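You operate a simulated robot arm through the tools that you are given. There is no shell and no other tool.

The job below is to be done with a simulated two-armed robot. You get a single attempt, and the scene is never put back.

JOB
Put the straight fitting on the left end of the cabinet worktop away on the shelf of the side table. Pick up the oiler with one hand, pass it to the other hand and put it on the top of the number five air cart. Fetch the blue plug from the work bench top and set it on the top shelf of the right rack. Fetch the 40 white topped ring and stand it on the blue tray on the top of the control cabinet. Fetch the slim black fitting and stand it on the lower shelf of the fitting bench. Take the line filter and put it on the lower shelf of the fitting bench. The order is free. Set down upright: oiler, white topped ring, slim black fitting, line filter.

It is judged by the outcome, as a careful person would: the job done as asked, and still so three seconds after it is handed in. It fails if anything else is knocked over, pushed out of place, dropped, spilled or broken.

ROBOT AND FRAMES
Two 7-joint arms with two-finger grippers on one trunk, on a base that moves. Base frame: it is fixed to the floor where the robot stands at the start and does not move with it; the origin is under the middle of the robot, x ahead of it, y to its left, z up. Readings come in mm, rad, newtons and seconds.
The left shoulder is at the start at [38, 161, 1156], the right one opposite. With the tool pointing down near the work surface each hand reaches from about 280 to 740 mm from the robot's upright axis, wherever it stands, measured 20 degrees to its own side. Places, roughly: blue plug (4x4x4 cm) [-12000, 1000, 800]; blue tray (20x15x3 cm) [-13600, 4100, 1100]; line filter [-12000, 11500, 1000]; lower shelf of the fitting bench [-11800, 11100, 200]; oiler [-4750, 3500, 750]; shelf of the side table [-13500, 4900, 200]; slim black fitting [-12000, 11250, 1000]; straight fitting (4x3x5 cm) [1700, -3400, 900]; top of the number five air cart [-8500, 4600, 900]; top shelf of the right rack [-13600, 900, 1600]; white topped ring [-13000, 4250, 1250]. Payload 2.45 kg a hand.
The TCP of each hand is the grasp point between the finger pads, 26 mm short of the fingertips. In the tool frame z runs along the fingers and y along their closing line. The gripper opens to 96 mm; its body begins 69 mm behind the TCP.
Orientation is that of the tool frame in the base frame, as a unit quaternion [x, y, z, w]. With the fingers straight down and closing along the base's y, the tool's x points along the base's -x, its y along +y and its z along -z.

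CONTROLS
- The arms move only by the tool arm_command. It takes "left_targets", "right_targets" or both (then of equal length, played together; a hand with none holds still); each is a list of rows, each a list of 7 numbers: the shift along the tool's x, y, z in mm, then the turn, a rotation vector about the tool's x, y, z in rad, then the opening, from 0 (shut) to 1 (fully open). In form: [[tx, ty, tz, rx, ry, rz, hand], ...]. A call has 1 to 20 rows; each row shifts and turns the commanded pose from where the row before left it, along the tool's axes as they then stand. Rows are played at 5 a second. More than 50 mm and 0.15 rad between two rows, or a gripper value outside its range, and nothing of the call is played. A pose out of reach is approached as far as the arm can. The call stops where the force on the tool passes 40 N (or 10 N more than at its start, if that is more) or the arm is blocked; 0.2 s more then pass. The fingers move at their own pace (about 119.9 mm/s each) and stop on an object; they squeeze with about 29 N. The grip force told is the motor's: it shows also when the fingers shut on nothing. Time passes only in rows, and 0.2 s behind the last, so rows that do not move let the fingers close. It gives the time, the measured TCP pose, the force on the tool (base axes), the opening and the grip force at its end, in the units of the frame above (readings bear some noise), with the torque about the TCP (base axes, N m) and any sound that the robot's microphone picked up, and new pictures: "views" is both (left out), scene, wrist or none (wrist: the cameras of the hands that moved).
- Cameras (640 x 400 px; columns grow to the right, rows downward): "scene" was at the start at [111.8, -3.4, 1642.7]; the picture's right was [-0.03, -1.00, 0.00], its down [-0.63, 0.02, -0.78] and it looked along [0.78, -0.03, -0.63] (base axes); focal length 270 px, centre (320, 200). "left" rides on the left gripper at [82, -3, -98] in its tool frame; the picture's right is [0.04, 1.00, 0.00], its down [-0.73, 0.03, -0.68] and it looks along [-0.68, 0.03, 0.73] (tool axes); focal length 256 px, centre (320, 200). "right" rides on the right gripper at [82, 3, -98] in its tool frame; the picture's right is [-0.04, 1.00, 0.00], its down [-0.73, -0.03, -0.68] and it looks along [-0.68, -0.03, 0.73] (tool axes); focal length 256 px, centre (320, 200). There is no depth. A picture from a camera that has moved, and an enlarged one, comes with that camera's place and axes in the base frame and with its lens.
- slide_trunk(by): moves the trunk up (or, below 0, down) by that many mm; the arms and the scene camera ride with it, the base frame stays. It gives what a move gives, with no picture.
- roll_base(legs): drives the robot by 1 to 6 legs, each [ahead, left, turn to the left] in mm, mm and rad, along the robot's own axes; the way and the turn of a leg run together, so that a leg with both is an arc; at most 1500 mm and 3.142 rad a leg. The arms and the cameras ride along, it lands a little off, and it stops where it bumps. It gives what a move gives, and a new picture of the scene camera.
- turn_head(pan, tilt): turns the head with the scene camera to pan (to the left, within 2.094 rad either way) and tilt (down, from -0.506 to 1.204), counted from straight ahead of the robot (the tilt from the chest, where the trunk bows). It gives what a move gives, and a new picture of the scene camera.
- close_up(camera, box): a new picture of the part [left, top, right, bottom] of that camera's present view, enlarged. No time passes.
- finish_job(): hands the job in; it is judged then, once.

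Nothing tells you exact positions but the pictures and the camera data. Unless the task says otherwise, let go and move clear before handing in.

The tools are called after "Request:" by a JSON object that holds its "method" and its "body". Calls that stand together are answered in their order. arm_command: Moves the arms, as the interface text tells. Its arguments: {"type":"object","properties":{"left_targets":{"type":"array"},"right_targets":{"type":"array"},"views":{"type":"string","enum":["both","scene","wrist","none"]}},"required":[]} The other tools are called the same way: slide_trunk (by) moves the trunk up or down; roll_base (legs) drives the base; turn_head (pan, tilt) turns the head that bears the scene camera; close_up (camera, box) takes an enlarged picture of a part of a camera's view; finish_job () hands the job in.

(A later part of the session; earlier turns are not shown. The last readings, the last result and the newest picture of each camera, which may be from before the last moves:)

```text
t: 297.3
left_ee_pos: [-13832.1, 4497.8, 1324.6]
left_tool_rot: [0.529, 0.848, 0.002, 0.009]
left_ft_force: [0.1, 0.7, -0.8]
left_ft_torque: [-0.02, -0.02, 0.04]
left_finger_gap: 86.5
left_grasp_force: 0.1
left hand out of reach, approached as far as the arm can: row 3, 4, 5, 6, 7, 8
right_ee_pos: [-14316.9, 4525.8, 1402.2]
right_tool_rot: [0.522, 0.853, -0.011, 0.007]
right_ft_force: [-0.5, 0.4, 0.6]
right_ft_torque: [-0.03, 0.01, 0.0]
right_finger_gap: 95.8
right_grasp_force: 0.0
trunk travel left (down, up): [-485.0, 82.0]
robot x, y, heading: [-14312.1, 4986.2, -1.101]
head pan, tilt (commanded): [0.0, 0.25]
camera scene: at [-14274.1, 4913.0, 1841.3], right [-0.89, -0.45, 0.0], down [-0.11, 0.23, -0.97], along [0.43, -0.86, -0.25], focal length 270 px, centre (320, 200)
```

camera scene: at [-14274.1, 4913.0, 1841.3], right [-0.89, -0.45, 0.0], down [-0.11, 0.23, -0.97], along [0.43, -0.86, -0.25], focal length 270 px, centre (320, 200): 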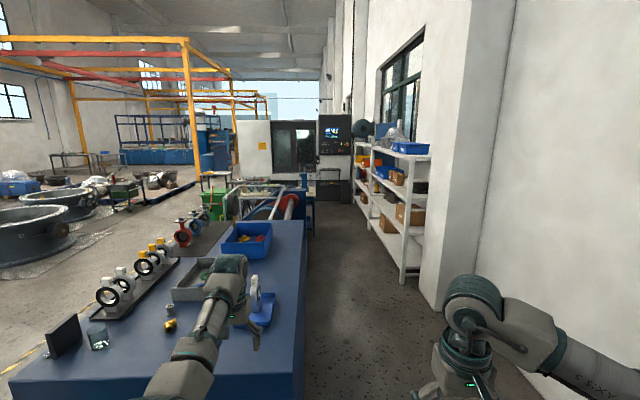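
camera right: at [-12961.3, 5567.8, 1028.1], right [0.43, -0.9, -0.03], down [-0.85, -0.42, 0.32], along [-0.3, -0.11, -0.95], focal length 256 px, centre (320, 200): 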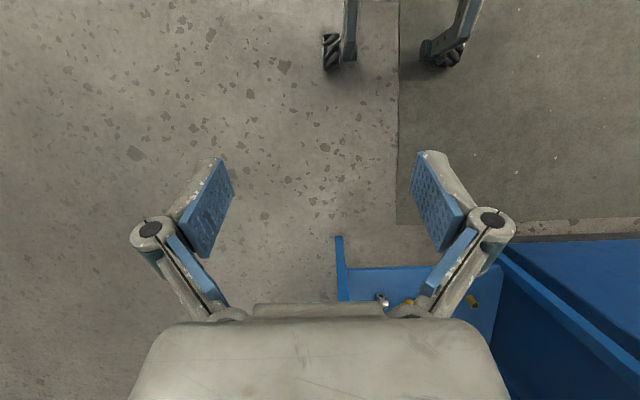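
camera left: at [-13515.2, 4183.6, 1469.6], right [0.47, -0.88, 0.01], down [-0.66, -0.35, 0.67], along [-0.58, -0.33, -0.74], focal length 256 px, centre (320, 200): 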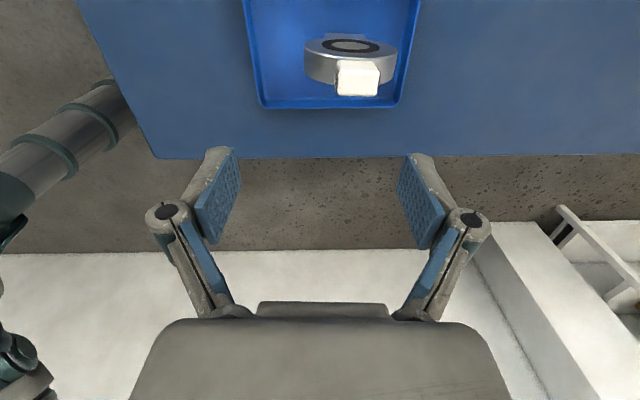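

The left arm seems to be against a joint limit in this posture. I'll lower it and then retract, watching whether it gets free.

Request:
{"method": "roll_base", "body": {"legs": [[-250, -250, 0]]}}

Request:
{"method": "arm_command", "body": {"left_targets": [[0, 0, 40, 0, 0, 0, 0.9], [0, 0, 45, 0, 0, 0, 0.9], [0, 0, 45, 0, 0, 0, 0.9], [0, 0, 45, 0, 0, 0, 0.9], [40, 0, 20, 0, 0, 0, 0.9], [45, 0, 0, 0, 0, 0, 0.9], [45, 0, 0, 0, 0, 0, 0.9], [0, 0, 0, 0, 0, 0, 0.9]], "views": "scene"}}

```text
t: 299.6
left_ee_pos: [-14150.1, 4613.6, 1320.3]
left_tool_rot: [0.529, 0.848, -0.003, 0.004]
left_ft_force: [0.1, -0.2, 0.3]
left_ft_torque: [-0.04, 0.06, 0.02]
left_finger_gap: 86.4
left_grasp_force: 0.0
right_ee_pos: [-14634.5, 4643.4, 1406.0]
right_tool_rot: [0.523, 0.852, -0.019, 0.001]
right_ft_force: [-0.2, 0.0, -0.5]
right_ft_torque: [-0.04, 0.05, -0.01]
right_finger_gap: 96.1
right_grasp_force: 0.0
trunk travel left (down, up): [-485.0, 82.0]
robot x, y, heading: [-14645.4, 5099.5, -1.107]
head pan, tilt (commanded): [0.0, 0.25]
camera scene: at [-14586.2, 5031.0, 1840.9], right [-0.9, -0.45, 0.01], down [-0.12, 0.22, -0.97], along [0.43, -0.87, -0.25], focal length 270 px, centre (320, 200)
```

scene: 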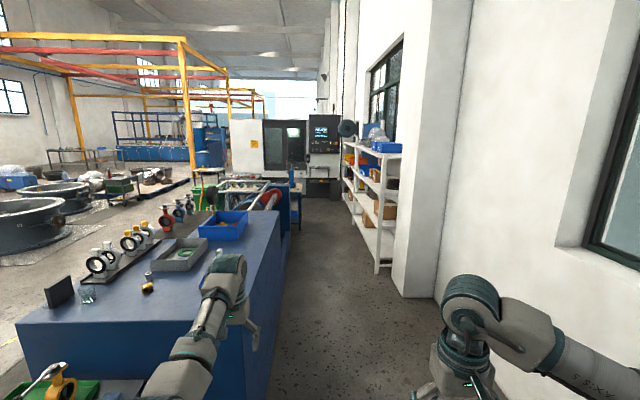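

```text
t: 301.4
left_ee_pos: [-14143.6, 4580.1, 1145.9]
left_tool_rot: [0.529, 0.848, -0.002, 0.007]
left_ft_force: [0.4, 0.2, -0.2]
left_ft_torque: [0.0, 0.04, 0.0]
left_finger_gap: 86.4
left_grasp_force: 0.0
left hand out of reach, approached as far as the arm can: row 1, 2, 3, 4, 5, 6, 7
right_ee_pos: [-14645.2, 4646.2, 1407.1]
right_tool_rot: [0.523, 0.852, -0.017, 0.005]
right_ft_force: [0.6, 0.3, 0.0]
right_ft_torque: [0.03, -0.01, -0.02]
right_finger_gap: 95.7
right_grasp_force: 0.2
trunk travel left (down, up): [-485.0, 82.0]
robot x, y, heading: [-14642.0, 5100.8, -1.109]
head pan, tilt (commanded): [0.0, 0.25]
camera scene: at [-14608.3, 5023.1, 1841.2], right [-0.9, -0.45, 0.0], down [-0.11, 0.23, -0.97], along [0.43, -0.87, -0.25], focal length 270 px, centre (320, 200)
```

scene: 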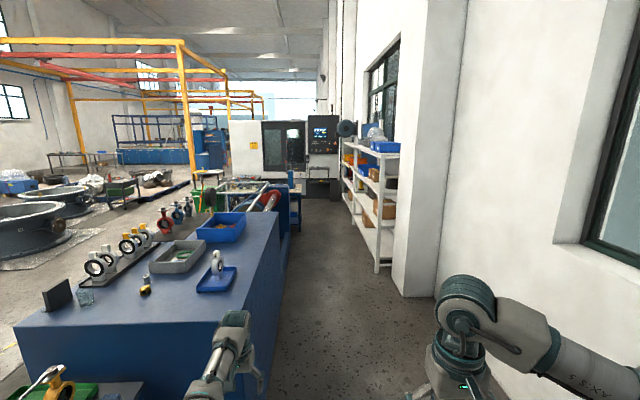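

The left arm is in an elbow-low posture where a vertical tool can't be pulled in. I'll tilt it forward again and retract it out of the way; the right arm, which is in a good posture, will handle the plug.

Request:
{"method": "arm_command", "body": {"left_targets": [[0, 0, 0, 0, -0.14, 0, 0.9], [0, 0, 0, 0, -0.14, 0, 0.9], [0, 0, 0, 0, -0.14, 0, 0.9], [0, 0, 0, 0, -0.14, 0, 0.9], [0, 0, 0, 0, -0.14, 0, 0.9], [0, 0, 0, 0, -0.1, 0, 0.9], [30, 0, -30, 0, 0, 0, 0.9], [30, 0, -30, 0, 0, 0, 0.9], [30, 0, -30, 0, 0, 0, 0.9], [30, 0, -30, 0, 0, 0, 0.9], [30, 0, -30, 0, 0, 0, 0.9], [0, 0, 0, 0, 0, 0, 0.9]], "views": "scene"}}

```text
t: 304.0
left_ee_pos: [-14101.8, 4436.4, 1148.8]
left_tool_rot: [0.489, 0.776, -0.203, 0.342]
left_ft_force: [0.0, 0.0, 0.6]
left_ft_torque: [0.04, -0.03, 0.02]
left_finger_gap: 86.4
left_grasp_force: 0.1
left hand out of reach, approached as far as the arm can: row 1, 2, 3, 4, 5, 6, 7, 8, 9, 10, 11
right_ee_pos: [-14666.9, 4635.9, 1403.1]
right_tool_rot: [0.523, 0.852, -0.009, 0.01]
right_ft_force: [-0.3, -0.6, -0.6]
right_ft_torque: [0.0, -0.06, 0.01]
right_finger_gap: 95.9
right_grasp_force: 0.0
trunk travel left (down, up): [-485.0, 82.0]
robot x, y, heading: [-14647.4, 5099.3, -1.11]
head pan, tilt (commanded): [0.0, 0.25]
camera scene: at [-14626.0, 5014.8, 1841.2], right [-0.9, -0.44, -0.01], down [-0.1, 0.23, -0.97], along [0.43, -0.87, -0.25], focal length 270 px, centre (320, 200)
```

scene: 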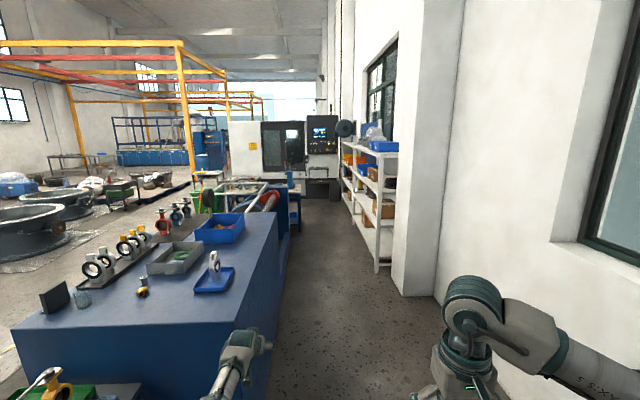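

The left arm has gone nearly straight. Raising the target should re-flex the elbow, so I try moving up while tilted.

Request:
{"method": "arm_command", "body": {"left_targets": [[-30, 0, -32, 0, 0, 0, 0.9], [-30, 0, -32, 0, 0, 0, 0.9], [-30, 0, -32, 0, 0, 0, 0.9], [-30, 0, -32, 0, 0, 0, 0.9], [0, 0, 0, 0, 0, 0, 0.9], [0, 0, 0, 0, 0, 0, 0.9]], "views": "none"}}

```text
t: 305.4
left_ee_pos: [-14083.7, 4458.1, 1319.7]
left_tool_rot: [0.486, 0.779, -0.208, 0.338]
left_ft_force: [1.0, 1.3, -0.4]
left_ft_torque: [-0.01, 0.03, -0.04]
left_finger_gap: 86.3
left_grasp_force: 0.2
left hand out of reach, approached as far as the arm can: row 1, 4
right_ee_pos: [-14641.7, 4648.8, 1408.1]
right_tool_rot: [0.522, 0.853, -0.016, 0.004]
right_ft_force: [0.3, 0.3, -0.6]
right_ft_torque: [-0.01, 0.03, 0.01]
right_finger_gap: 96.2
right_grasp_force: 0.0
trunk travel left (down, up): [-485.0, 82.0]
robot x, y, heading: [-14644.6, 5097.4, -1.102]
head pan, tilt (commanded): [0.0, 0.25]
```

Request:
{"method": "arm_command", "body": {"left_targets": [[25, 0, -25, 0, 0, 0, 0.9], [25, 0, -25, 0, 0, 0, 0.9], [25, 0, -25, 0, 0, 0, 0.9], [0, 0, 0, 0, 0, 0, 0.9]], "views": "none"}}

```text
t: 306.4
left_ee_pos: [-14092.6, 4464.4, 1342.5]
left_tool_rot: [0.485, 0.779, -0.208, 0.338]
left_ft_force: [0.1, 0.2, 1.1]
left_ft_torque: [-0.06, 0.04, -0.02]
left_finger_gap: 86.7
left_grasp_force: 0.1
left hand out of reach, approached as far as the arm can: row 1, 2, 3
right_ee_pos: [-14642.0, 4648.9, 1407.8]
right_tool_rot: [0.522, 0.853, -0.017, 0.005]
right_ft_force: [-0.3, -0.1, 0.4]
right_ft_torque: [-0.04, 0.0, 0.0]
right_finger_gap: 96.2
right_grasp_force: 0.1
trunk travel left (down, up): [-485.0, 82.0]
robot x, y, heading: [-14643.5, 5101.2, -1.106]
head pan, tilt (commanded): [0.0, 0.25]
```

Request:
{"method": "roll_base", "body": {"legs": [[-300, 0, 0]]}}

Request:
{"method": "arm_command", "body": {"left_targets": [[35, 0, -35, 0, 0, 0, 0.9], [35, 0, -35, 0, 0, 0, 0.9], [35, 0, -35, 0, 0, 0, 0.9], [35, 0, -35, 0, 0, 0, 0.9], [35, 0, -35, 0, 0, 0, 0.9], [35, 0, -35, 0, 0, 0, 0.9]], "views": "scene"}}

```text
t: 308.4
left_ee_pos: [-14222.7, 4725.0, 1339.8]
left_tool_rot: [0.487, 0.779, -0.208, 0.336]
left_ft_force: [0.5, 0.3, 0.1]
left_ft_torque: [0.02, -0.01, 0.01]
left_finger_gap: 86.5
left_grasp_force: 0.1
right_ee_pos: [-14772.0, 4909.2, 1405.5]
right_tool_rot: [0.524, 0.852, -0.017, 0.004]
right_ft_force: [-0.6, -0.8, 0.7]
right_ft_torque: [0.02, 0.0, 0.02]
right_finger_gap: 96.3
right_grasp_force: 0.0
trunk travel left (down, up): [-485.0, 82.0]
robot x, y, heading: [-14775.7, 5360.6, -1.11]
head pan, tilt (commanded): [0.0, 0.25]
camera scene: at [-14722.8, 5289.5, 1840.9], right [-0.9, -0.44, 0.01], down [-0.12, 0.22, -0.97], along [0.43, -0.87, -0.25], focal length 270 px, centre (320, 200)
```

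scene: 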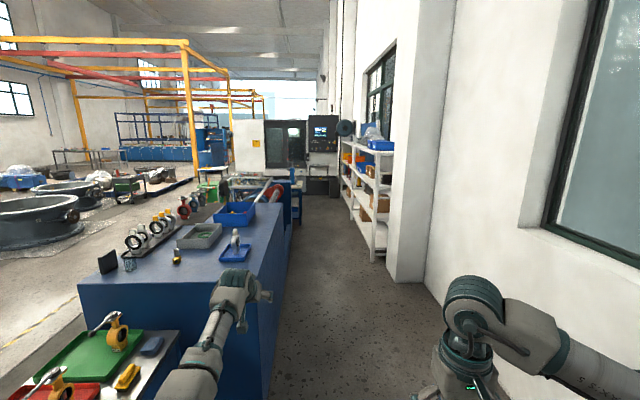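

```text
t: 309.8
left_ee_pos: [-14261.1, 4734.4, 1416.6]
left_tool_rot: [0.49, 0.777, -0.204, 0.34]
left_ft_force: [0.2, 0.5, 0.9]
left_ft_torque: [-0.02, 0.0, 0.01]
left_finger_gap: 86.2
left_grasp_force: 0.0
left hand out of reach, approached as far as the arm can: row 1, 2, 3, 4, 5, 6
right_ee_pos: [-14792.6, 4907.3, 1406.0]
right_tool_rot: [0.523, 0.852, -0.013, 0.01]
right_ft_force: [-0.8, -0.5, 0.2]
right_ft_torque: [0.03, 0.0, 0.0]
right_finger_gap: 96.0
right_grasp_force: 0.0
trunk travel left (down, up): [-485.0, 82.0]
robot x, y, heading: [-14777.8, 5363.5, -1.112]
head pan, tilt (commanded): [0.0, 0.25]
camera scene: at [-14745.4, 5283.5, 1841.3], right [-0.9, -0.44, 0.0], down [-0.11, 0.23, -0.97], along [0.43, -0.87, -0.25], focal length 270 px, centre (320, 200)
```

scene: 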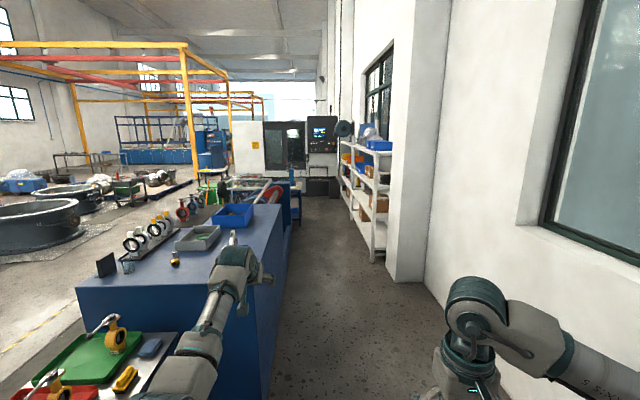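

Request:
{"method": "arm_command", "body": {"left_targets": [[0, 45, 0, 0, 0, 0, 0.9], [0, 45, 0, 0, 0, 0, 0.9], [0, 45, 0, 0, 0, 0, 0.9], [25, 0, -25, 0, 0, 0, 0.9], [25, 0, -25, 0, 0, 0, 0.9], [0, 0, 0, 0, 0, 0, 0.9]], "views": "none"}}

Request:
{"method": "arm_command", "body": {"left_targets": [[0, -45, 0, 0, 0, 0, 0.9], [0, -45, 0, 0, 0, 0, 0.9], [0, -45, 0, 0, 0, 0, 0.9], [0, -45, 0, 0, 0, 0, 0.9], [0, -45, 0, 0, 0, 0, 0.9], [0, -45, 0, 0, 0, 0, 0.9], [25, 0, -25, 0, 0, 0, 0.9], [25, 0, -25, 0, 0, 0, 0.9], [0, 0, 0, 0, 0, 0, 0.9]], "views": "none"}}

```text
t: 311.2
left_ee_pos: [-14129.2, 4817.3, 1434.1]
left_tool_rot: [0.488, 0.777, -0.206, 0.339]
left_ft_force: [-0.1, -0.4, -0.1]
left_ft_torque: [0.01, -0.01, 0.01]
left_finger_gap: 86.4
left_grasp_force: 0.1
left hand out of reach, approached as far as the arm can: row 3, 4, 5
right_ee_pos: [-14783.5, 4912.0, 1406.9]
right_tool_rot: [0.523, 0.852, -0.015, 0.007]
right_ft_force: [1.1, -0.3, -0.1]
right_ft_torque: [0.0, -0.01, 0.0]
right_finger_gap: 96.2
right_grasp_force: 0.1
trunk travel left (down, up): [-485.0, 82.0]
robot x, y, heading: [-14775.2, 5366.5, -1.115]
head pan, tilt (commanded): [0.0, 0.25]
```

```text
t: 313.2
left_ee_pos: [-14390.2, 4715.9, 1454.2]
left_tool_rot: [0.487, 0.778, -0.207, 0.339]
left_ft_force: [0.0, 0.1, 0.0]
left_ft_torque: [-0.03, 0.01, -0.01]
left_finger_gap: 86.4
left_grasp_force: 0.1
left hand out of reach, approached as far as the arm can: row 1, 2, 5, 6, 7, 8
right_ee_pos: [-14782.5, 4912.8, 1408.0]
right_tool_rot: [0.522, 0.852, -0.016, 0.008]
right_ft_force: [-1.1, 1.1, 0.0]
right_ft_torque: [-0.02, 0.01, 0.02]
right_finger_gap: 96.0
right_grasp_force: 0.0
trunk travel left (down, up): [-485.0, 82.0]
robot x, y, heading: [-14772.5, 5366.2, -1.115]
head pan, tilt (commanded): [0.0, 0.25]
```

Still riding its outer limit. Lowering the trunk brings the shoulder toward the hand, which should fold the elbow; the space ahead is free, so I try that.

Request:
{"method": "slide_trunk", "body": {"by": -300}}

Request:
{"method": "arm_command", "body": {"left_targets": [[0, 0, 0, 0, 0, 0, 0.9]], "views": "scene"}}

```text
t: 316.2
left_ee_pos: [-14368.8, 4666.5, 1004.3]
left_tool_rot: [0.506, 0.807, -0.157, 0.259]
left_ft_force: [-1.0, 0.4, 0.0]
left_ft_torque: [-0.01, 0.02, -0.01]
left_finger_gap: 86.6
left_grasp_force: 0.1
right_ee_pos: [-14784.3, 4914.2, 1109.2]
right_tool_rot: [0.523, 0.852, -0.015, 0.009]
right_ft_force: [-0.3, -0.1, 0.0]
right_ft_torque: [0.01, 0.02, 0.03]
right_finger_gap: 96.0
right_grasp_force: 0.1
trunk travel left (down, up): [-185.0, 382.0]
robot x, y, heading: [-14774.0, 5361.7, -1.116]
head pan, tilt (commanded): [0.0, 0.25]
```

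```text
t: 316.6
left_ee_pos: [-14372.3, 4663.6, 1003.0]
left_tool_rot: [0.507, 0.807, -0.155, 0.259]
left_ft_force: [0.2, 0.6, 0.7]
left_ft_torque: [0.0, -0.01, -0.03]
left_finger_gap: 86.2
left_grasp_force: 0.1
right_ee_pos: [-14788.0, 4910.5, 1108.4]
right_tool_rot: [0.524, 0.852, -0.015, 0.008]
right_ft_force: [0.1, 0.3, 0.4]
right_ft_torque: [0.03, -0.01, -0.01]
right_finger_gap: 95.9
right_grasp_force: 0.1
trunk travel left (down, up): [-185.0, 382.0]
robot x, y, heading: [-14777.3, 5360.5, -1.113]
head pan, tilt (commanded): [0.0, 0.25]
camera scene: at [-14682.2, 5165.9, 1535.0], right [-0.9, -0.44, 0.0], down [-0.11, 0.23, -0.97], along [0.43, -0.87, -0.25], focal length 270 px, centre (320, 200)
```

scene: 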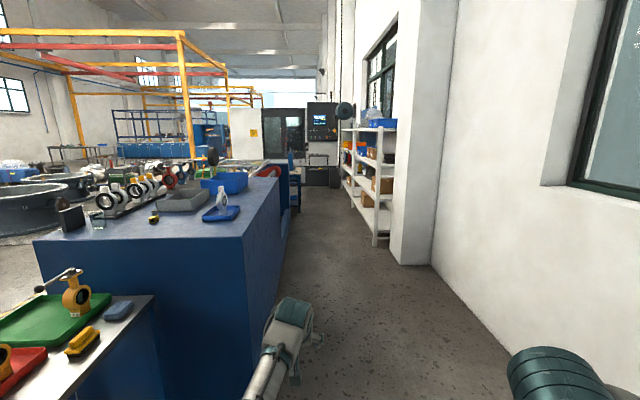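

Request:
{"method": "arm_command", "body": {"left_targets": [[30, 0, -22, 0, 0, 0, 0.9], [30, 0, -22, 0, 0, 0, 0.9], [30, 0, -22, 0, 0, 0, 0.9], [0, 0, 0, 0, 0, 0, 0.9]], "views": "none"}}

```text
t: 317.6
left_ee_pos: [-14403.6, 4668.2, 1027.8]
left_tool_rot: [0.508, 0.807, -0.157, 0.259]
left_ft_force: [0.2, -0.6, -0.2]
left_ft_torque: [0.01, -0.03, 0.03]
left_finger_gap: 86.5
left_grasp_force: 0.0
left hand out of reach, approached as far as the arm can: row 1, 2, 3
right_ee_pos: [-14785.7, 4912.4, 1107.5]
right_tool_rot: [0.523, 0.852, -0.015, 0.008]
right_ft_force: [0.4, -0.1, 1.3]
right_ft_torque: [0.01, 0.03, 0.0]
right_finger_gap: 96.0
right_grasp_force: 0.0
trunk travel left (down, up): [-185.0, 382.0]
robot x, y, heading: [-14779.9, 5363.8, -1.112]
head pan, tilt (commanded): [0.0, 0.25]
```

Request:
{"method": "arm_command", "body": {"left_targets": [[0, 0, 0, 0, 0, 0.14, 0.9], [0, 0, 0, 0, 0, 0.14, 0.9], [0, 0, 0, 0, 0, 0.14, 0.9], [0, 0, 0, 0, 0, 0.14, 0.9], [25, 0, -20, 0, 0, 0, 0.9], [25, 0, -20, 0, 0, 0, 0.9], [0, 0, 0, 0, 0, 0, 0.9]], "views": "none"}}

Request:
{"method": "arm_command", "body": {"left_targets": [[0, 0, 0, 0, 0, -0.14, 0.9], [0, 0, 0, 0, 0, -0.14, 0.9], [0, 0, 0, 0, 0, -0.14, 0.9], [0, 0, 0, 0, 0, -0.14, 0.9], [0, 0, 0, 0, 0, -0.14, 0.9], [0, 0, 0, 0, 0, -0.14, 0.9], [0, 0, 0, 0, 0, -0.14, 0.9], [25, 0, -20, 0, 0, 0, 0.9], [25, 0, -20, 0, 0, 0, 0.9], [0, 0, 0, 0, 0, 0, 0.9]], "views": "none"}}

```text
t: 319.2
left_ee_pos: [-14395.1, 4677.3, 1055.1]
left_tool_rot: [0.71, 0.636, -0.079, 0.292]
left_ft_force: [-0.3, 0.0, 0.6]
left_ft_torque: [-0.01, 0.03, -0.01]
left_finger_gap: 86.3
left_grasp_force: 0.1
left hand out of reach, approached as far as the arm can: row 5, 6
right_ee_pos: [-14784.7, 4912.1, 1107.5]
right_tool_rot: [0.524, 0.852, -0.015, 0.008]
right_ft_force: [0.5, 0.6, -0.8]
right_ft_torque: [0.03, 0.0, 0.01]
right_finger_gap: 96.1
right_grasp_force: 0.0
trunk travel left (down, up): [-185.0, 382.0]
robot x, y, heading: [-14775.5, 5363.1, -1.112]
head pan, tilt (commanded): [0.0, 0.25]
```

```text
t: 321.4
left_ee_pos: [-14438.9, 4679.3, 1077.1]
left_tool_rot: [0.327, 0.895, -0.206, 0.22]
left_ft_force: [0.8, -0.6, -0.2]
left_ft_torque: [0.0, 0.0, 0.0]
left_finger_gap: 86.5
left_grasp_force: 0.2
left hand out of reach, approached as far as the arm can: row 8, 9
right_ee_pos: [-14786.3, 4911.0, 1106.7]
right_tool_rot: [0.524, 0.852, -0.015, 0.009]
right_ft_force: [0.6, -0.4, -0.1]
right_ft_torque: [0.02, 0.02, 0.01]
right_finger_gap: 96.0
right_grasp_force: 0.0
trunk travel left (down, up): [-185.0, 382.0]
robot x, y, heading: [-14774.7, 5360.3, -1.109]
head pan, tilt (commanded): [0.0, 0.25]
```

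I'd better look at the left arm's posture directly.

Request:
{"method": "turn_head", "body": {"pan": 0.5, "tilt": 1.0}}

Request:
{"method": "turn_head", "body": {"pan": -0.5, "tilt": 1.0}}

```text
t: 322.5
left_ee_pos: [-14438.4, 4680.2, 1077.9]
left_tool_rot: [0.328, 0.895, -0.207, 0.219]
left_ft_force: [0.1, 0.3, -0.1]
left_ft_torque: [0.0, 0.01, 0.0]
left_finger_gap: 86.6
left_grasp_force: 0.0
right_ee_pos: [-14787.2, 4911.8, 1105.9]
right_tool_rot: [0.523, 0.852, -0.015, 0.008]
right_ft_force: [-1.1, -0.2, 0.2]
right_ft_torque: [0.0, 0.01, -0.02]
right_finger_gap: 96.0
right_grasp_force: 0.1
trunk travel left (down, up): [-185.0, 382.0]
robot x, y, heading: [-14778.4, 5364.1, -1.112]
head pan, tilt (commanded): [0.499, 1.0]
camera scene: at [-14664.8, 5211.4, 1471.2], right [-0.58, -0.82, 0.0], down [-0.69, 0.49, -0.54], along [0.44, -0.31, -0.84], focal length 270 px, centre (320, 200)
```

scene: 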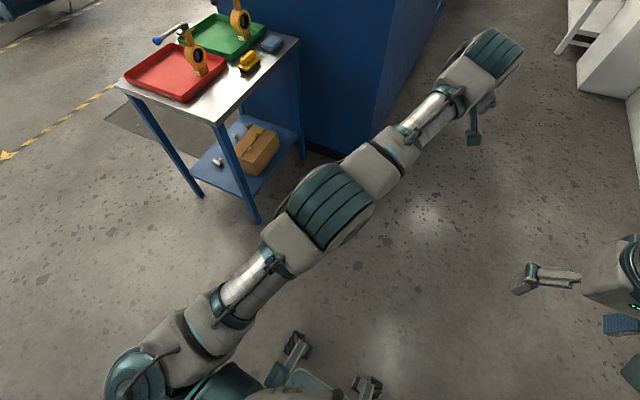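

```text
t: 323.8
left_ee_pos: [-14438.2, 4679.8, 1077.0]
left_tool_rot: [0.328, 0.895, -0.207, 0.22]
left_ft_force: [-0.4, 0.3, 0.1]
left_ft_torque: [-0.02, -0.02, 0.01]
left_finger_gap: 86.5
left_grasp_force: 0.0
right_ee_pos: [-14785.7, 4911.3, 1106.9]
right_tool_rot: [0.522, 0.853, -0.015, 0.008]
right_ft_force: [0.1, 0.0, 0.5]
right_ft_torque: [0.0, -0.03, -0.01]
right_finger_gap: 96.0
right_grasp_force: 0.1
trunk travel left (down, up): [-185.0, 382.0]
robot x, y, heading: [-14775.9, 5363.7, -1.113]
head pan, tilt (commanded): [-0.499, 1.0]
camera scene: at [-14724.7, 5181.8, 1471.0], right [-1.0, 0.04, 0.0], down [0.03, 0.84, -0.54], along [-0.02, -0.53, -0.84], focal length 270 px, centre (320, 200)
```

scene: 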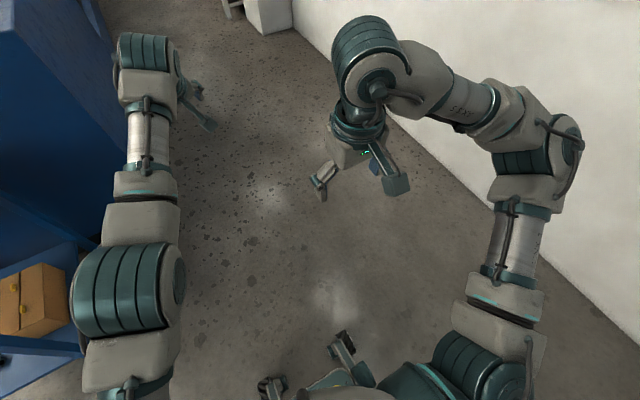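

The left elbow has ended up above the shoulder instead of out to the side, which blocks pulling in. I'll lower that hand a good way and then pull back to bring the elbow down again.

Request:
{"method": "arm_command", "body": {"left_targets": [[26, 0, 37, 0, 0, 0, 0.9], [26, 0, 37, 0, 0, 0, 0.9], [26, 0, 37, 0, 0, 0, 0.9], [26, 0, 37, 0, 0, 0, 0.9], [26, 0, 37, 0, 0, 0, 0.9], [26, 0, 37, 0, 0, 0, 0.9], [26, 0, 37, 0, 0, 0, 0.9], [26, 0, 37, 0, 0, 0, 0.9], [0, 0, 0, 0, 0, 0, 0.9]], "views": "none"}}

Request:
{"method": "arm_command", "body": {"left_targets": [[35, 0, -25, 0, 0, 0, 0.9], [35, 0, -25, 0, 0, 0, 0.9], [35, 0, -25, 0, 0, 0, 0.9], [0, 0, 0, 0, 0, 0, 0.9]], "views": "scene"}}

```text
t: 325.8
left_ee_pos: [-14478.0, 4639.0, 764.3]
left_tool_rot: [0.327, 0.895, -0.208, 0.221]
left_ft_force: [-0.4, 0.0, 0.0]
left_ft_torque: [-0.02, 0.02, -0.03]
left_finger_gap: 86.3
left_grasp_force: 0.0
left hand out of reach, approached as far as the arm can: row 1, 2, 4, 6, 7, 8
right_ee_pos: [-14786.3, 4910.4, 1108.4]
right_tool_rot: [0.523, 0.852, -0.014, 0.008]
right_ft_force: [-0.6, -0.1, 0.2]
right_ft_torque: [-0.02, -0.03, 0.01]
right_finger_gap: 96.0
right_grasp_force: 0.1
trunk travel left (down, up): [-185.0, 382.0]
robot x, y, heading: [-14776.7, 5368.1, -1.109]
head pan, tilt (commanded): [-0.499, 1.0]
```

```text
t: 326.8
left_ee_pos: [-14569.6, 4733.2, 769.6]
left_tool_rot: [0.327, 0.895, -0.207, 0.222]
left_ft_force: [-0.3, 0.2, -0.6]
left_ft_torque: [-0.06, -0.02, -0.02]
left_finger_gap: 86.4
left_grasp_force: 0.0
right_ee_pos: [-14785.7, 4910.7, 1107.1]
right_tool_rot: [0.523, 0.852, -0.014, 0.009]
right_ft_force: [1.0, -0.9, 0.3]
right_ft_torque: [-0.01, 0.02, 0.01]
right_finger_gap: 96.0
right_grasp_force: 0.1
trunk travel left (down, up): [-185.0, 382.0]
robot x, y, heading: [-14775.4, 5358.7, -1.113]
head pan, tilt (commanded): [-0.499, 1.0]
camera scene: at [-14727.8, 5180.6, 1470.9], right [-1.0, 0.04, 0.0], down [0.03, 0.84, -0.53], along [-0.02, -0.53, -0.85], focal length 270 px, centre (320, 200)
```

scene: 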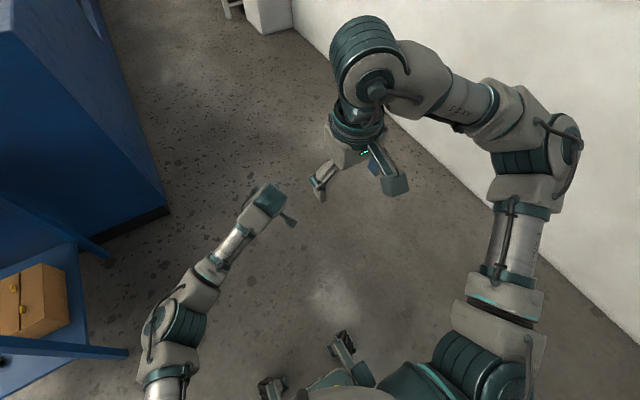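

That freed it: the left elbow is down and out to the side again. I now bring the left hand back to a natural vertical pose on its own side, staying below shoulder height.

Request:
{"method": "arm_command", "body": {"left_targets": [[0, 0, 0, 0, 0, 0.14, 0.9], [0, 0, 0, 0, 0, 0.14, 0.9], [0, 0, 0, 0, 0, 0.14, 0.9], [0, 45, 0, 0, 0, 0, 0.9], [0, 45, 0, 0, 0, 0, 0.9], [0, 45, 0, 0, 0, 0, 0.9], [0, 45, 0, 0, 0, 0, 0.9], [0, 45, 0, 0, 0, 0, 0.9], [0, 45, 0, 0, 0, 0, 0.9], [35, 20, -25, 0, 0.12, 0, 0.9], [38, 0, -18, 0, 0.12, 0, 0.9], [40, 0, -12, 0, 0.12, 0, 0.9], [40, 0, -6, 0, 0.12, 0, 0.9], [0, 0, 0, 0, 0.12, 0, 0.9], [0, 0, 0, 0, 0, 0, 0.9]], "views": "scene"}}

```text
t: 329.9
left_ee_pos: [-14382.1, 5009.8, 763.4]
left_tool_rot: [0.531, 0.848, 0.001, 0.009]
left_ft_force: [-0.5, -0.4, 0.0]
left_ft_torque: [0.03, 0.0, 0.02]
left_finger_gap: 86.5
left_grasp_force: 0.1
right_ee_pos: [-14785.4, 4911.4, 1107.9]
right_tool_rot: [0.523, 0.852, -0.015, 0.008]
right_ft_force: [0.4, 0.2, -0.1]
right_ft_torque: [0.0, -0.01, -0.02]
right_finger_gap: 96.0
right_grasp_force: 0.2
trunk travel left (down, up): [-185.0, 382.0]
robot x, y, heading: [-14774.0, 5363.9, -1.111]
head pan, tilt (commanded): [-0.499, 1.0]
camera scene: at [-14723.7, 5183.9, 1471.2], right [-1.0, 0.04, 0.0], down [0.03, 0.84, -0.54], along [-0.02, -0.54, -0.84], focal length 270 px, centre (320, 200)
```

scene: 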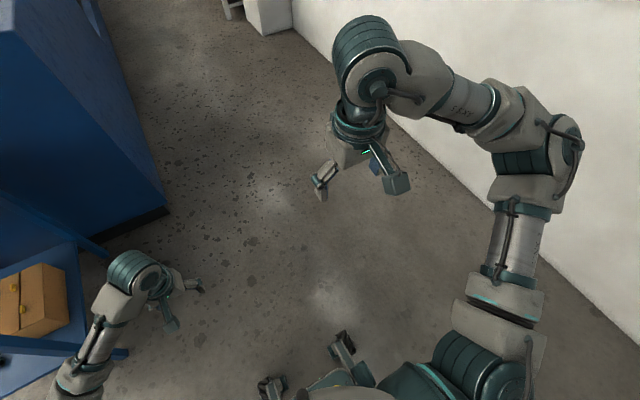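

Both arms are in good posture now. I raise the trunk to normal, then drive down the aisle toward the work bench and rack.

Request:
{"method": "slide_trunk", "body": {"by": 140}}

Request:
{"method": "turn_head", "body": {"pan": 0.0, "tilt": 0.3}}

Request:
{"method": "roll_base", "body": {"legs": [[0, -210, 0], [1500, 0, 0], [700, 0, 0]]}}

```text
t: 331.6
left_ee_pos: [-14381.5, 5009.6, 900.6]
left_tool_rot: [0.531, 0.847, 0.0, 0.008]
left_ft_force: [-0.7, -0.2, 0.5]
left_ft_torque: [0.03, 0.03, 0.01]
left_finger_gap: 86.4
left_grasp_force: 0.1
right_ee_pos: [-14784.2, 4911.9, 1246.5]
right_tool_rot: [0.523, 0.852, -0.014, 0.008]
right_ft_force: [0.1, -0.4, 0.4]
right_ft_torque: [0.02, -0.05, 0.01]
right_finger_gap: 96.0
right_grasp_force: 0.1
trunk travel left (down, up): [-325.0, 242.0]
robot x, y, heading: [-14774.9, 5361.7, -1.109]
head pan, tilt (commanded): [-0.499, 1.0]
```

```text
t: 332.7
left_ee_pos: [-14381.2, 5010.5, 901.5]
left_tool_rot: [0.531, 0.848, 0.0, 0.009]
left_ft_force: [-0.9, -1.1, 0.2]
left_ft_torque: [0.0, -0.01, 0.03]
left_finger_gap: 86.5
left_grasp_force: 0.0
right_ee_pos: [-14784.0, 4911.8, 1247.0]
right_tool_rot: [0.524, 0.852, -0.016, 0.008]
right_ft_force: [0.3, 0.8, 0.4]
right_ft_torque: [-0.01, -0.03, -0.03]
right_finger_gap: 96.1
right_grasp_force: 0.0
trunk travel left (down, up): [-325.0, 242.0]
robot x, y, heading: [-14772.3, 5363.6, -1.115]
head pan, tilt (commanded): [0.0, 0.3]
camera scene: at [-14722.4, 5258.4, 1676.6], right [-0.9, -0.44, 0.0], down [-0.13, 0.27, -0.95], along [0.42, -0.86, -0.3], focal length 270 px, centre (320, 200)
```

scene: 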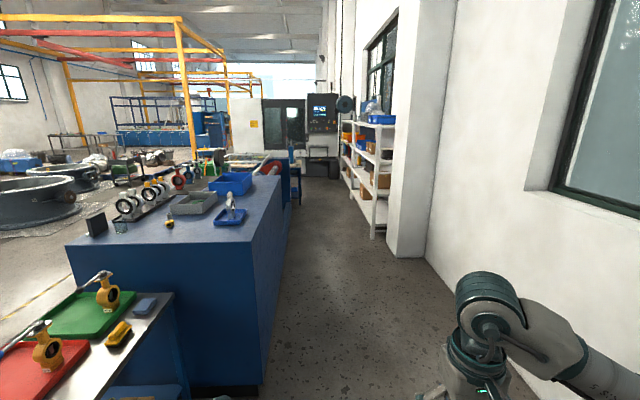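

```text
t: 344.7
left_ee_pos: [-13606.1, 2953.6, 900.4]
left_tool_rot: [0.534, 0.845, -0.001, 0.009]
left_ft_force: [0.5, -0.1, -0.9]
left_ft_torque: [0.02, 0.01, 0.0]
left_finger_gap: 86.4
left_grasp_force: 0.0
right_ee_pos: [-14009.9, 2861.6, 1248.3]
right_tool_rot: [0.527, 0.849, -0.017, 0.008]
right_ft_force: [-0.5, 0.0, -0.2]
right_ft_torque: [-0.01, 0.01, 0.02]
right_finger_gap: 96.2
right_grasp_force: 0.1
trunk travel left (down, up): [-325.0, 242.0]
robot x, y, heading: [-13999.6, 3312.8, -1.121]
head pan, tilt (commanded): [0.0, 0.3]
camera scene: at [-13943.3, 3207.8, 1676.8], right [-0.9, -0.43, 0.0], down [-0.13, 0.27, -0.95], along [0.41, -0.86, -0.3], focal length 270 px, centre (320, 200)
```

scene: 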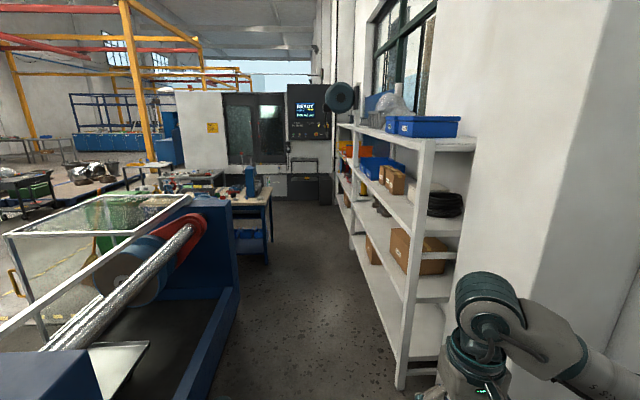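

Request:
{"method": "close_up", "body": {"camera": "scene", "box": [200, 150, 300, 275]}}

Request:
{"method": "close_up", "body": {"camera": "scene", "box": [325, 80, 485, 280]}}

```text
3.20 times, centred on (250, 212) of scene
camera zoom: at [-13943.3, 3207.8, 1676.8], right [-0.9, -0.43, 0.0], down [-0.13, 0.27, -0.95], along [0.41, -0.86, -0.3], focal length 866 px, centre (544, 160)
```

zoom: 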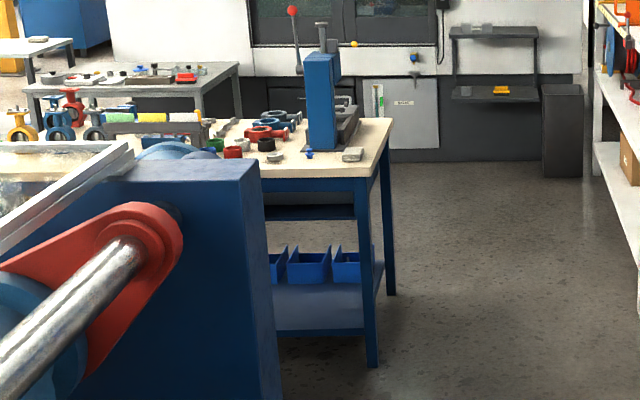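

```text
2.00 times, centred on (405, 180) of scene
camera zoom: at [-13943.3, 3207.8, 1676.8], right [-0.9, -0.43, 0.0], down [-0.13, 0.27, -0.95], along [0.41, -0.86, -0.3], focal length 541 px, centre (150, 240)
```

zoom: 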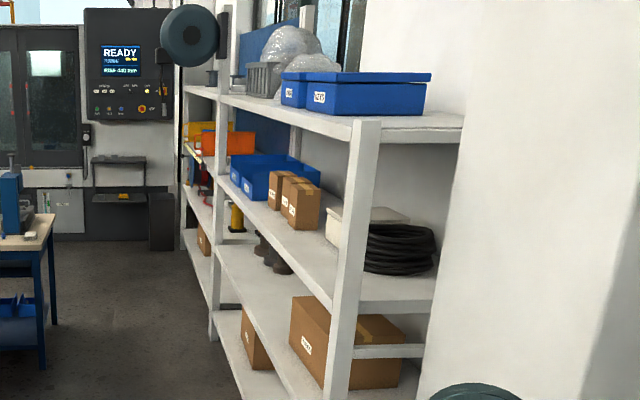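

Request:
{"method": "roll_base", "body": {"legs": [[0, 0, 0.014], [1500, 0, 0], [500, 0, 0]]}}

Request:
{"method": "turn_head", "body": {"pan": 0.6, "tilt": 0.5}}

Request:
{"method": "turn_head", "body": {"pan": -1.2, "tilt": 0.1}}

```text
t: 355.1
left_ee_pos: [-12643.4, 1207.1, 902.4]
left_tool_rot: [0.513, 0.859, 0.0, 0.01]
left_ft_force: [0.2, -0.1, 0.8]
left_ft_torque: [-0.02, -0.02, 0.03]
left_finger_gap: 86.6
left_grasp_force: 0.0
right_ee_pos: [-13042.7, 1093.0, 1249.3]
right_tool_rot: [0.505, 0.863, -0.016, 0.01]
right_ft_force: [0.4, -0.2, -0.6]
right_ft_torque: [0.0, -0.02, 0.0]
right_finger_gap: 95.9
right_grasp_force: 0.0
trunk travel left (down, up): [-325.0, 242.0]
robot x, y, heading: [-13052.5, 1536.1, -1.067]
head pan, tilt (commanded): [0.0, 0.3]
camera scene: at [-12994.6, 1439.1, 1676.8], right [-0.88, -0.48, 0.0], down [-0.14, 0.26, -0.95], along [0.46, -0.84, -0.3], focal length 270 px, centre (320, 200)
```

scene: 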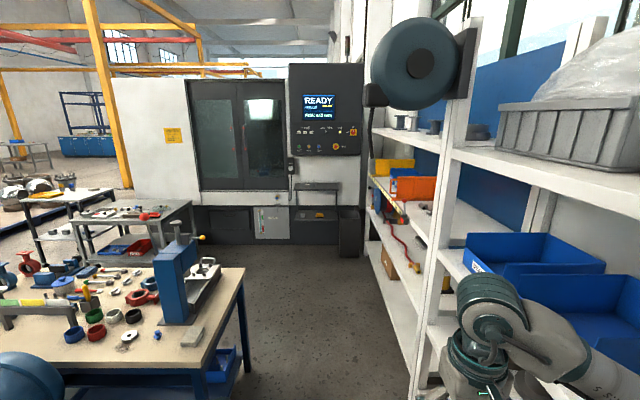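

```text
t: 356.1
left_ee_pos: [-12645.2, 1209.8, 904.0]
left_tool_rot: [0.512, 0.859, -0.002, 0.012]
left_ft_force: [-0.1, -0.5, 0.6]
left_ft_torque: [-0.01, 0.01, -0.02]
left_finger_gap: 86.4
left_grasp_force: 0.1
right_ee_pos: [-13044.0, 1097.1, 1249.7]
right_tool_rot: [0.505, 0.863, -0.017, 0.012]
right_ft_force: [-0.2, 0.3, -0.6]
right_ft_torque: [0.01, 0.0, 0.01]
right_finger_gap: 95.6
right_grasp_force: 0.1
trunk travel left (down, up): [-325.0, 242.0]
robot x, y, heading: [-13050.4, 1539.7, -1.065]
head pan, tilt (commanded): [0.6, 0.499]
camera scene: at [-12958.4, 1479.4, 1658.4], right [-0.45, -0.89, 0.0], down [-0.43, 0.22, -0.88], along [0.78, -0.39, -0.48], focal length 270 px, centre (320, 200)
```

scene: 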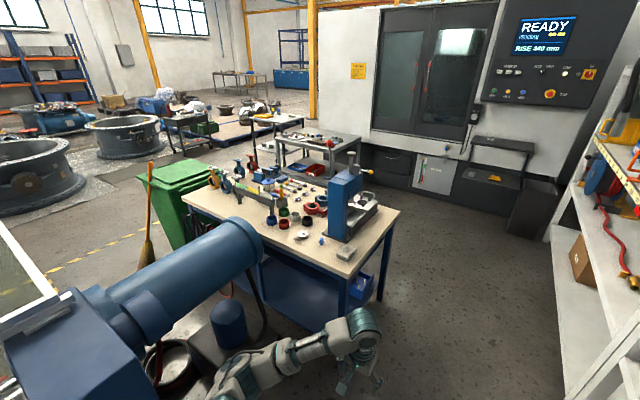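

```text
t: 357.9
left_ee_pos: [-12644.6, 1207.8, 904.2]
left_tool_rot: [0.512, 0.859, -0.001, 0.011]
left_ft_force: [-0.2, 0.0, 0.3]
left_ft_torque: [-0.03, 0.01, -0.01]
left_finger_gap: 86.6
left_grasp_force: 0.1
right_ee_pos: [-13045.2, 1095.9, 1251.3]
right_tool_rot: [0.505, 0.863, -0.016, 0.011]
right_ft_force: [-0.6, 0.4, 0.7]
right_ft_torque: [-0.02, -0.02, 0.01]
right_finger_gap: 96.0
right_grasp_force: 0.1
trunk travel left (down, up): [-325.0, 242.0]
robot x, y, heading: [-13050.7, 1540.5, -1.067]
head pan, tilt (commanded): [-1.201, 0.099]
camera scene: at [-13098.6, 1449.6, 1695.6], right [-0.77, 0.64, 0.0], down [0.06, 0.08, -0.99], along [-0.64, -0.76, -0.1], focal length 270 px, centre (320, 200)
```

scene: 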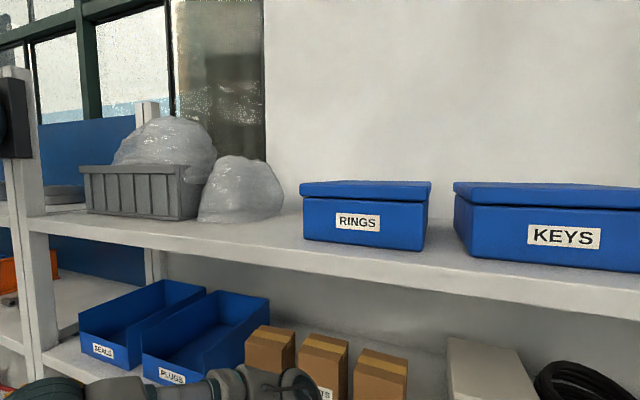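

Request:
{"method": "turn_head", "body": {"pan": 0.5, "tilt": 0.6}}

Request:
{"method": "close_up", "body": {"camera": "scene", "box": [160, 120, 360, 245]}}

```text
t: 359.6
left_ee_pos: [-12643.9, 1209.3, 904.0]
left_tool_rot: [0.512, 0.859, -0.002, 0.012]
left_ft_force: [0.0, -0.3, 0.8]
left_ft_torque: [0.02, 0.0, -0.01]
left_finger_gap: 86.4
left_grasp_force: 0.1
right_ee_pos: [-13044.0, 1096.1, 1249.6]
right_tool_rot: [0.505, 0.863, -0.016, 0.011]
right_ft_force: [-0.2, 0.8, 0.6]
right_ft_torque: [0.0, 0.01, 0.01]
right_finger_gap: 96.1
right_grasp_force: 0.1
trunk travel left (down, up): [-325.0, 242.0]
robot x, y, heading: [-13051.6, 1540.2, -1.068]
head pan, tilt (commanded): [0.499, 0.6]
camera scene: at [-12965.0, 1472.6, 1649.3], right [-0.54, -0.84, 0.0], down [-0.48, 0.31, -0.82], along [0.69, -0.44, -0.57], focal length 270 px, centre (320, 200)
```

scene: 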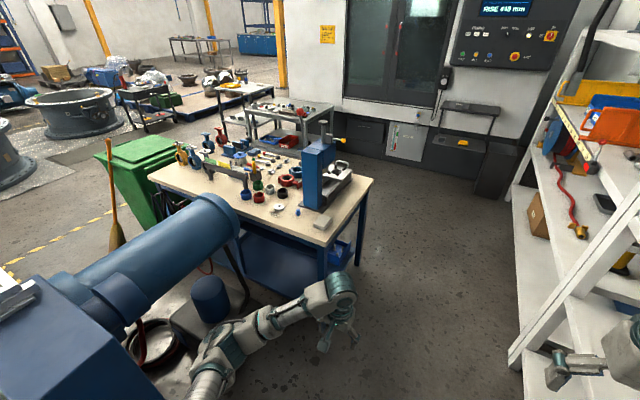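

```text
3.20 times, centred on (260, 182) of scene
camera zoom: at [-12965.0, 1472.6, 1649.3], right [-0.54, -0.84, 0.0], down [-0.48, 0.31, -0.82], along [0.69, -0.44, -0.57], focal length 866 px, centre (512, 256)
```

zoom: 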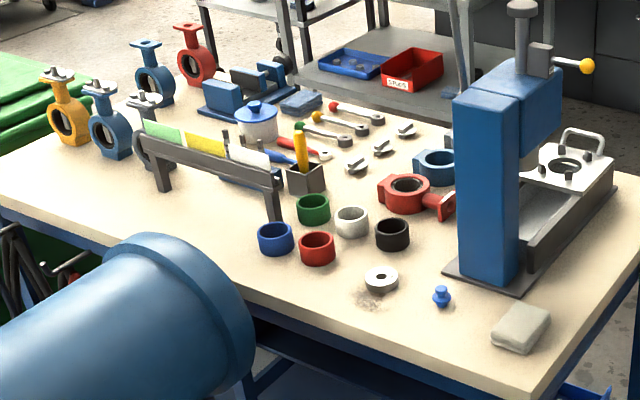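

The blue plug is the small knobbed piece beside the press base, near the aisle end of the bench at about [-11980, 980]. The press column stands just right of it, so I'll come from the aisle end with the left hand. Raising the trunk slightly and driving there.

Request:
{"method": "slide_trunk", "body": {"by": 100}}

Request:
{"method": "roll_base", "body": {"legs": [[1170, -60, 0], [0, 0, 1.53]]}}

Request:
{"method": "turn_head", "body": {"pan": 0.2, "tilt": 0.8}}

```text
t: 360.9
left_ee_pos: [-12644.1, 1209.5, 1003.0]
left_tool_rot: [0.512, 0.859, -0.001, 0.01]
left_ft_force: [-0.1, 0.3, -0.5]
left_ft_torque: [0.02, 0.0, 0.02]
left_finger_gap: 86.6
left_grasp_force: 0.0
right_ee_pos: [-13044.4, 1095.8, 1351.7]
right_tool_rot: [0.505, 0.863, -0.016, 0.01]
right_ft_force: [-1.6, -1.0, 0.0]
right_ft_torque: [-0.04, 0.02, -0.02]
right_finger_gap: 95.8
right_grasp_force: 0.1
trunk travel left (down, up): [-425.0, 142.0]
robot x, y, heading: [-13049.6, 1540.5, -1.071]
head pan, tilt (commanded): [0.499, 0.6]
```

```text
t: 370.7
left_ee_pos: [-12198.8, 871.6, 1005.3]
left_tool_rot: [-0.234, 0.972, 0.007, 0.009]
left_ft_force: [0.5, -0.8, 0.0]
left_ft_torque: [0.0, -0.01, 0.01]
left_finger_gap: 86.6
left_grasp_force: 0.1
right_ee_pos: [-12095.4, 470.5, 1350.9]
right_tool_rot: [-0.242, 0.97, -0.005, 0.02]
right_ft_force: [-1.1, -0.1, -0.7]
right_ft_torque: [-0.04, 0.01, 0.01]
right_finger_gap: 96.1
right_grasp_force: 0.1
trunk travel left (down, up): [-425.0, 142.0]
robot x, y, heading: [-12542.7, 475.4, 0.478]
head pan, tilt (commanded): [0.499, 0.6]
camera scene: at [-12498.9, 552.5, 1748.9], right [0.83, -0.56, 0.0], down [-0.32, -0.47, -0.82], along [0.46, 0.68, -0.57], focal length 270 px, centre (320, 200)
```

scene: 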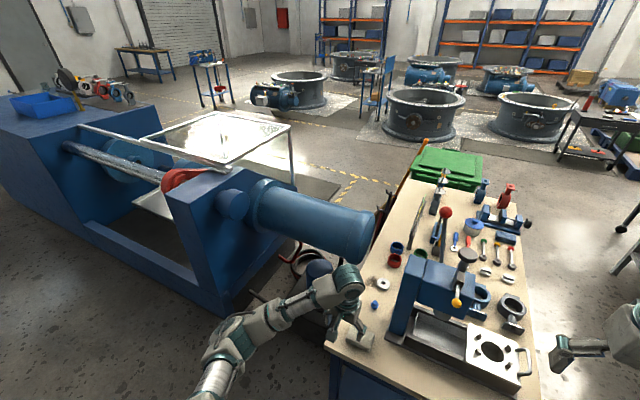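

```text
t: 371.5
left_ee_pos: [-12203.5, 876.6, 1005.8]
left_tool_rot: [-0.234, 0.972, 0.005, 0.012]
left_ft_force: [-0.4, 0.6, 0.0]
left_ft_torque: [-0.04, -0.03, 0.01]
left_finger_gap: 86.3
left_grasp_force: 0.2
right_ee_pos: [-12099.7, 473.8, 1351.9]
right_tool_rot: [-0.242, 0.97, -0.006, 0.022]
right_ft_force: [0.6, 0.4, 0.2]
right_ft_torque: [-0.08, -0.05, 0.01]
right_finger_gap: 95.9
right_grasp_force: 0.1
trunk travel left (down, up): [-425.0, 142.0]
robot x, y, heading: [-12540.5, 477.1, 0.479]
head pan, tilt (commanded): [0.201, 0.799]
camera scene: at [-12490.2, 539.0, 1732.1], right [0.63, -0.78, 0.01], down [-0.56, -0.46, -0.69], along [0.54, 0.43, -0.72], focal length 270 px, centre (320, 200)
```

scene: 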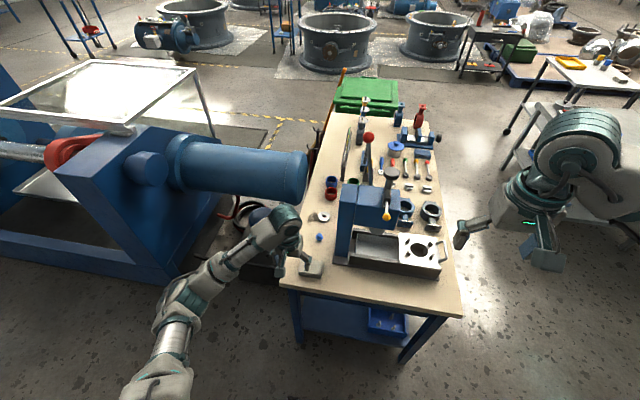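

The plug is seen clearly at about [-11965, 965] left of the press. I roll 130 mm ahead and tilt the left hand forward about 49°.

Request:
{"method": "roll_base", "body": {"legs": [[130, 0, -0.015]]}}

Request:
{"method": "arm_command", "body": {"left_targets": [[0, 0, 0, 0, -0.14, 0, 0.9], [0, 0, 0, 0, -0.14, 0, 0.9], [0, 0, 0, 0, -0.14, 0, 0.9], [0, 0, 0, 0, -0.14, 0, 0.9], [0, 0, 0, 0, -0.14, 0, 0.9], [0, 0, 0, 0, -0.14, 0, 0.9], [0, 0, 0, 0, 0, 0, 0.9]], "views": "both"}}

```text
t: 372.8
left_ee_pos: [-12075.2, 907.0, 1010.3]
left_tool_rot: [-0.225, 0.974, 0.014, 0.01]
left_ft_force: [-0.3, -0.2, -0.4]
left_ft_torque: [0.01, 0.02, 0.03]
left_finger_gap: 86.1
left_grasp_force: 0.1
right_ee_pos: [-11976.0, 497.1, 1349.6]
right_tool_rot: [-0.234, 0.972, 0.003, 0.019]
right_ft_force: [-0.4, 0.6, 0.9]
right_ft_torque: [-0.06, 0.01, 0.03]
right_finger_gap: 95.9
right_grasp_force: 0.0
trunk travel left (down, up): [-425.0, 142.0]
robot x, y, heading: [-12424.2, 527.7, 0.46]
head pan, tilt (commanded): [0.201, 0.799]
camera scene: at [-12361.8, 560.0, 1732.7], right [0.62, -0.79, -0.01], down [-0.57, -0.44, -0.7], along [0.55, 0.44, -0.72], focal length 270 px, centre (320, 200)
```

scene: 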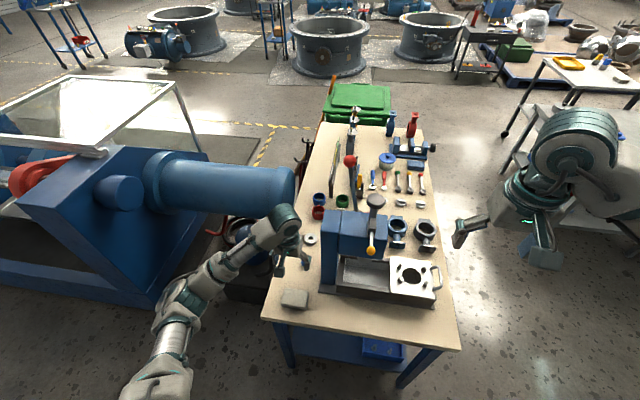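

```text
t: 374.4
left_ee_pos: [-12081.4, 918.4, 1007.9]
left_tool_rot: [-0.203, 0.885, 0.099, 0.408]
left_ft_force: [0.3, -0.7, -0.3]
left_ft_torque: [-0.03, 0.0, -0.01]
left_finger_gap: 86.4
left_grasp_force: 0.0
right_ee_pos: [-11983.3, 512.3, 1352.3]
right_tool_rot: [-0.234, 0.972, -0.003, 0.021]
right_ft_force: [-0.5, 0.2, -0.4]
right_ft_torque: [0.0, -0.01, 0.01]
right_finger_gap: 96.2
right_grasp_force: 0.0
trunk travel left (down, up): [-425.0, 142.0]
robot x, y, heading: [-12424.4, 528.8, 0.466]
head pan, tilt (commanded): [0.201, 0.799]
camera scene: at [-12370.1, 582.8, 1732.3], right [0.62, -0.79, 0.0], down [-0.56, -0.45, -0.69], along [0.55, 0.43, -0.72], focal length 270 px, centre (320, 200)
camera left: at [-12193.4, 859.2, 1009.0], right [-0.46, 0.89, -0.02], down [-0.05, 0.0, 1.0], along [0.89, 0.46, 0.04], focal length 256 px, centre (320, 200)
```

scene: 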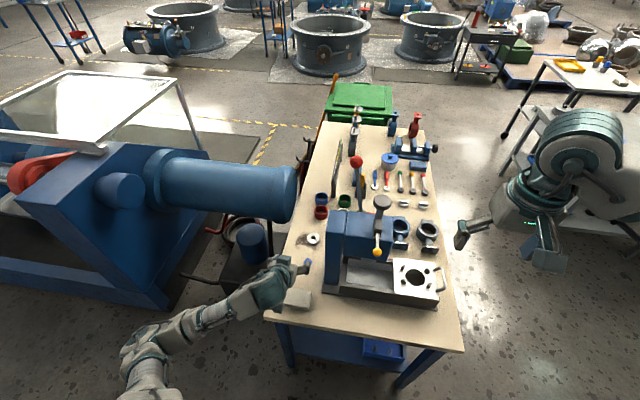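
left: 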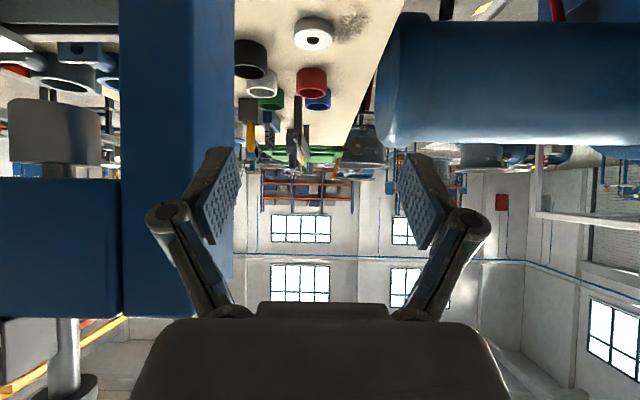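

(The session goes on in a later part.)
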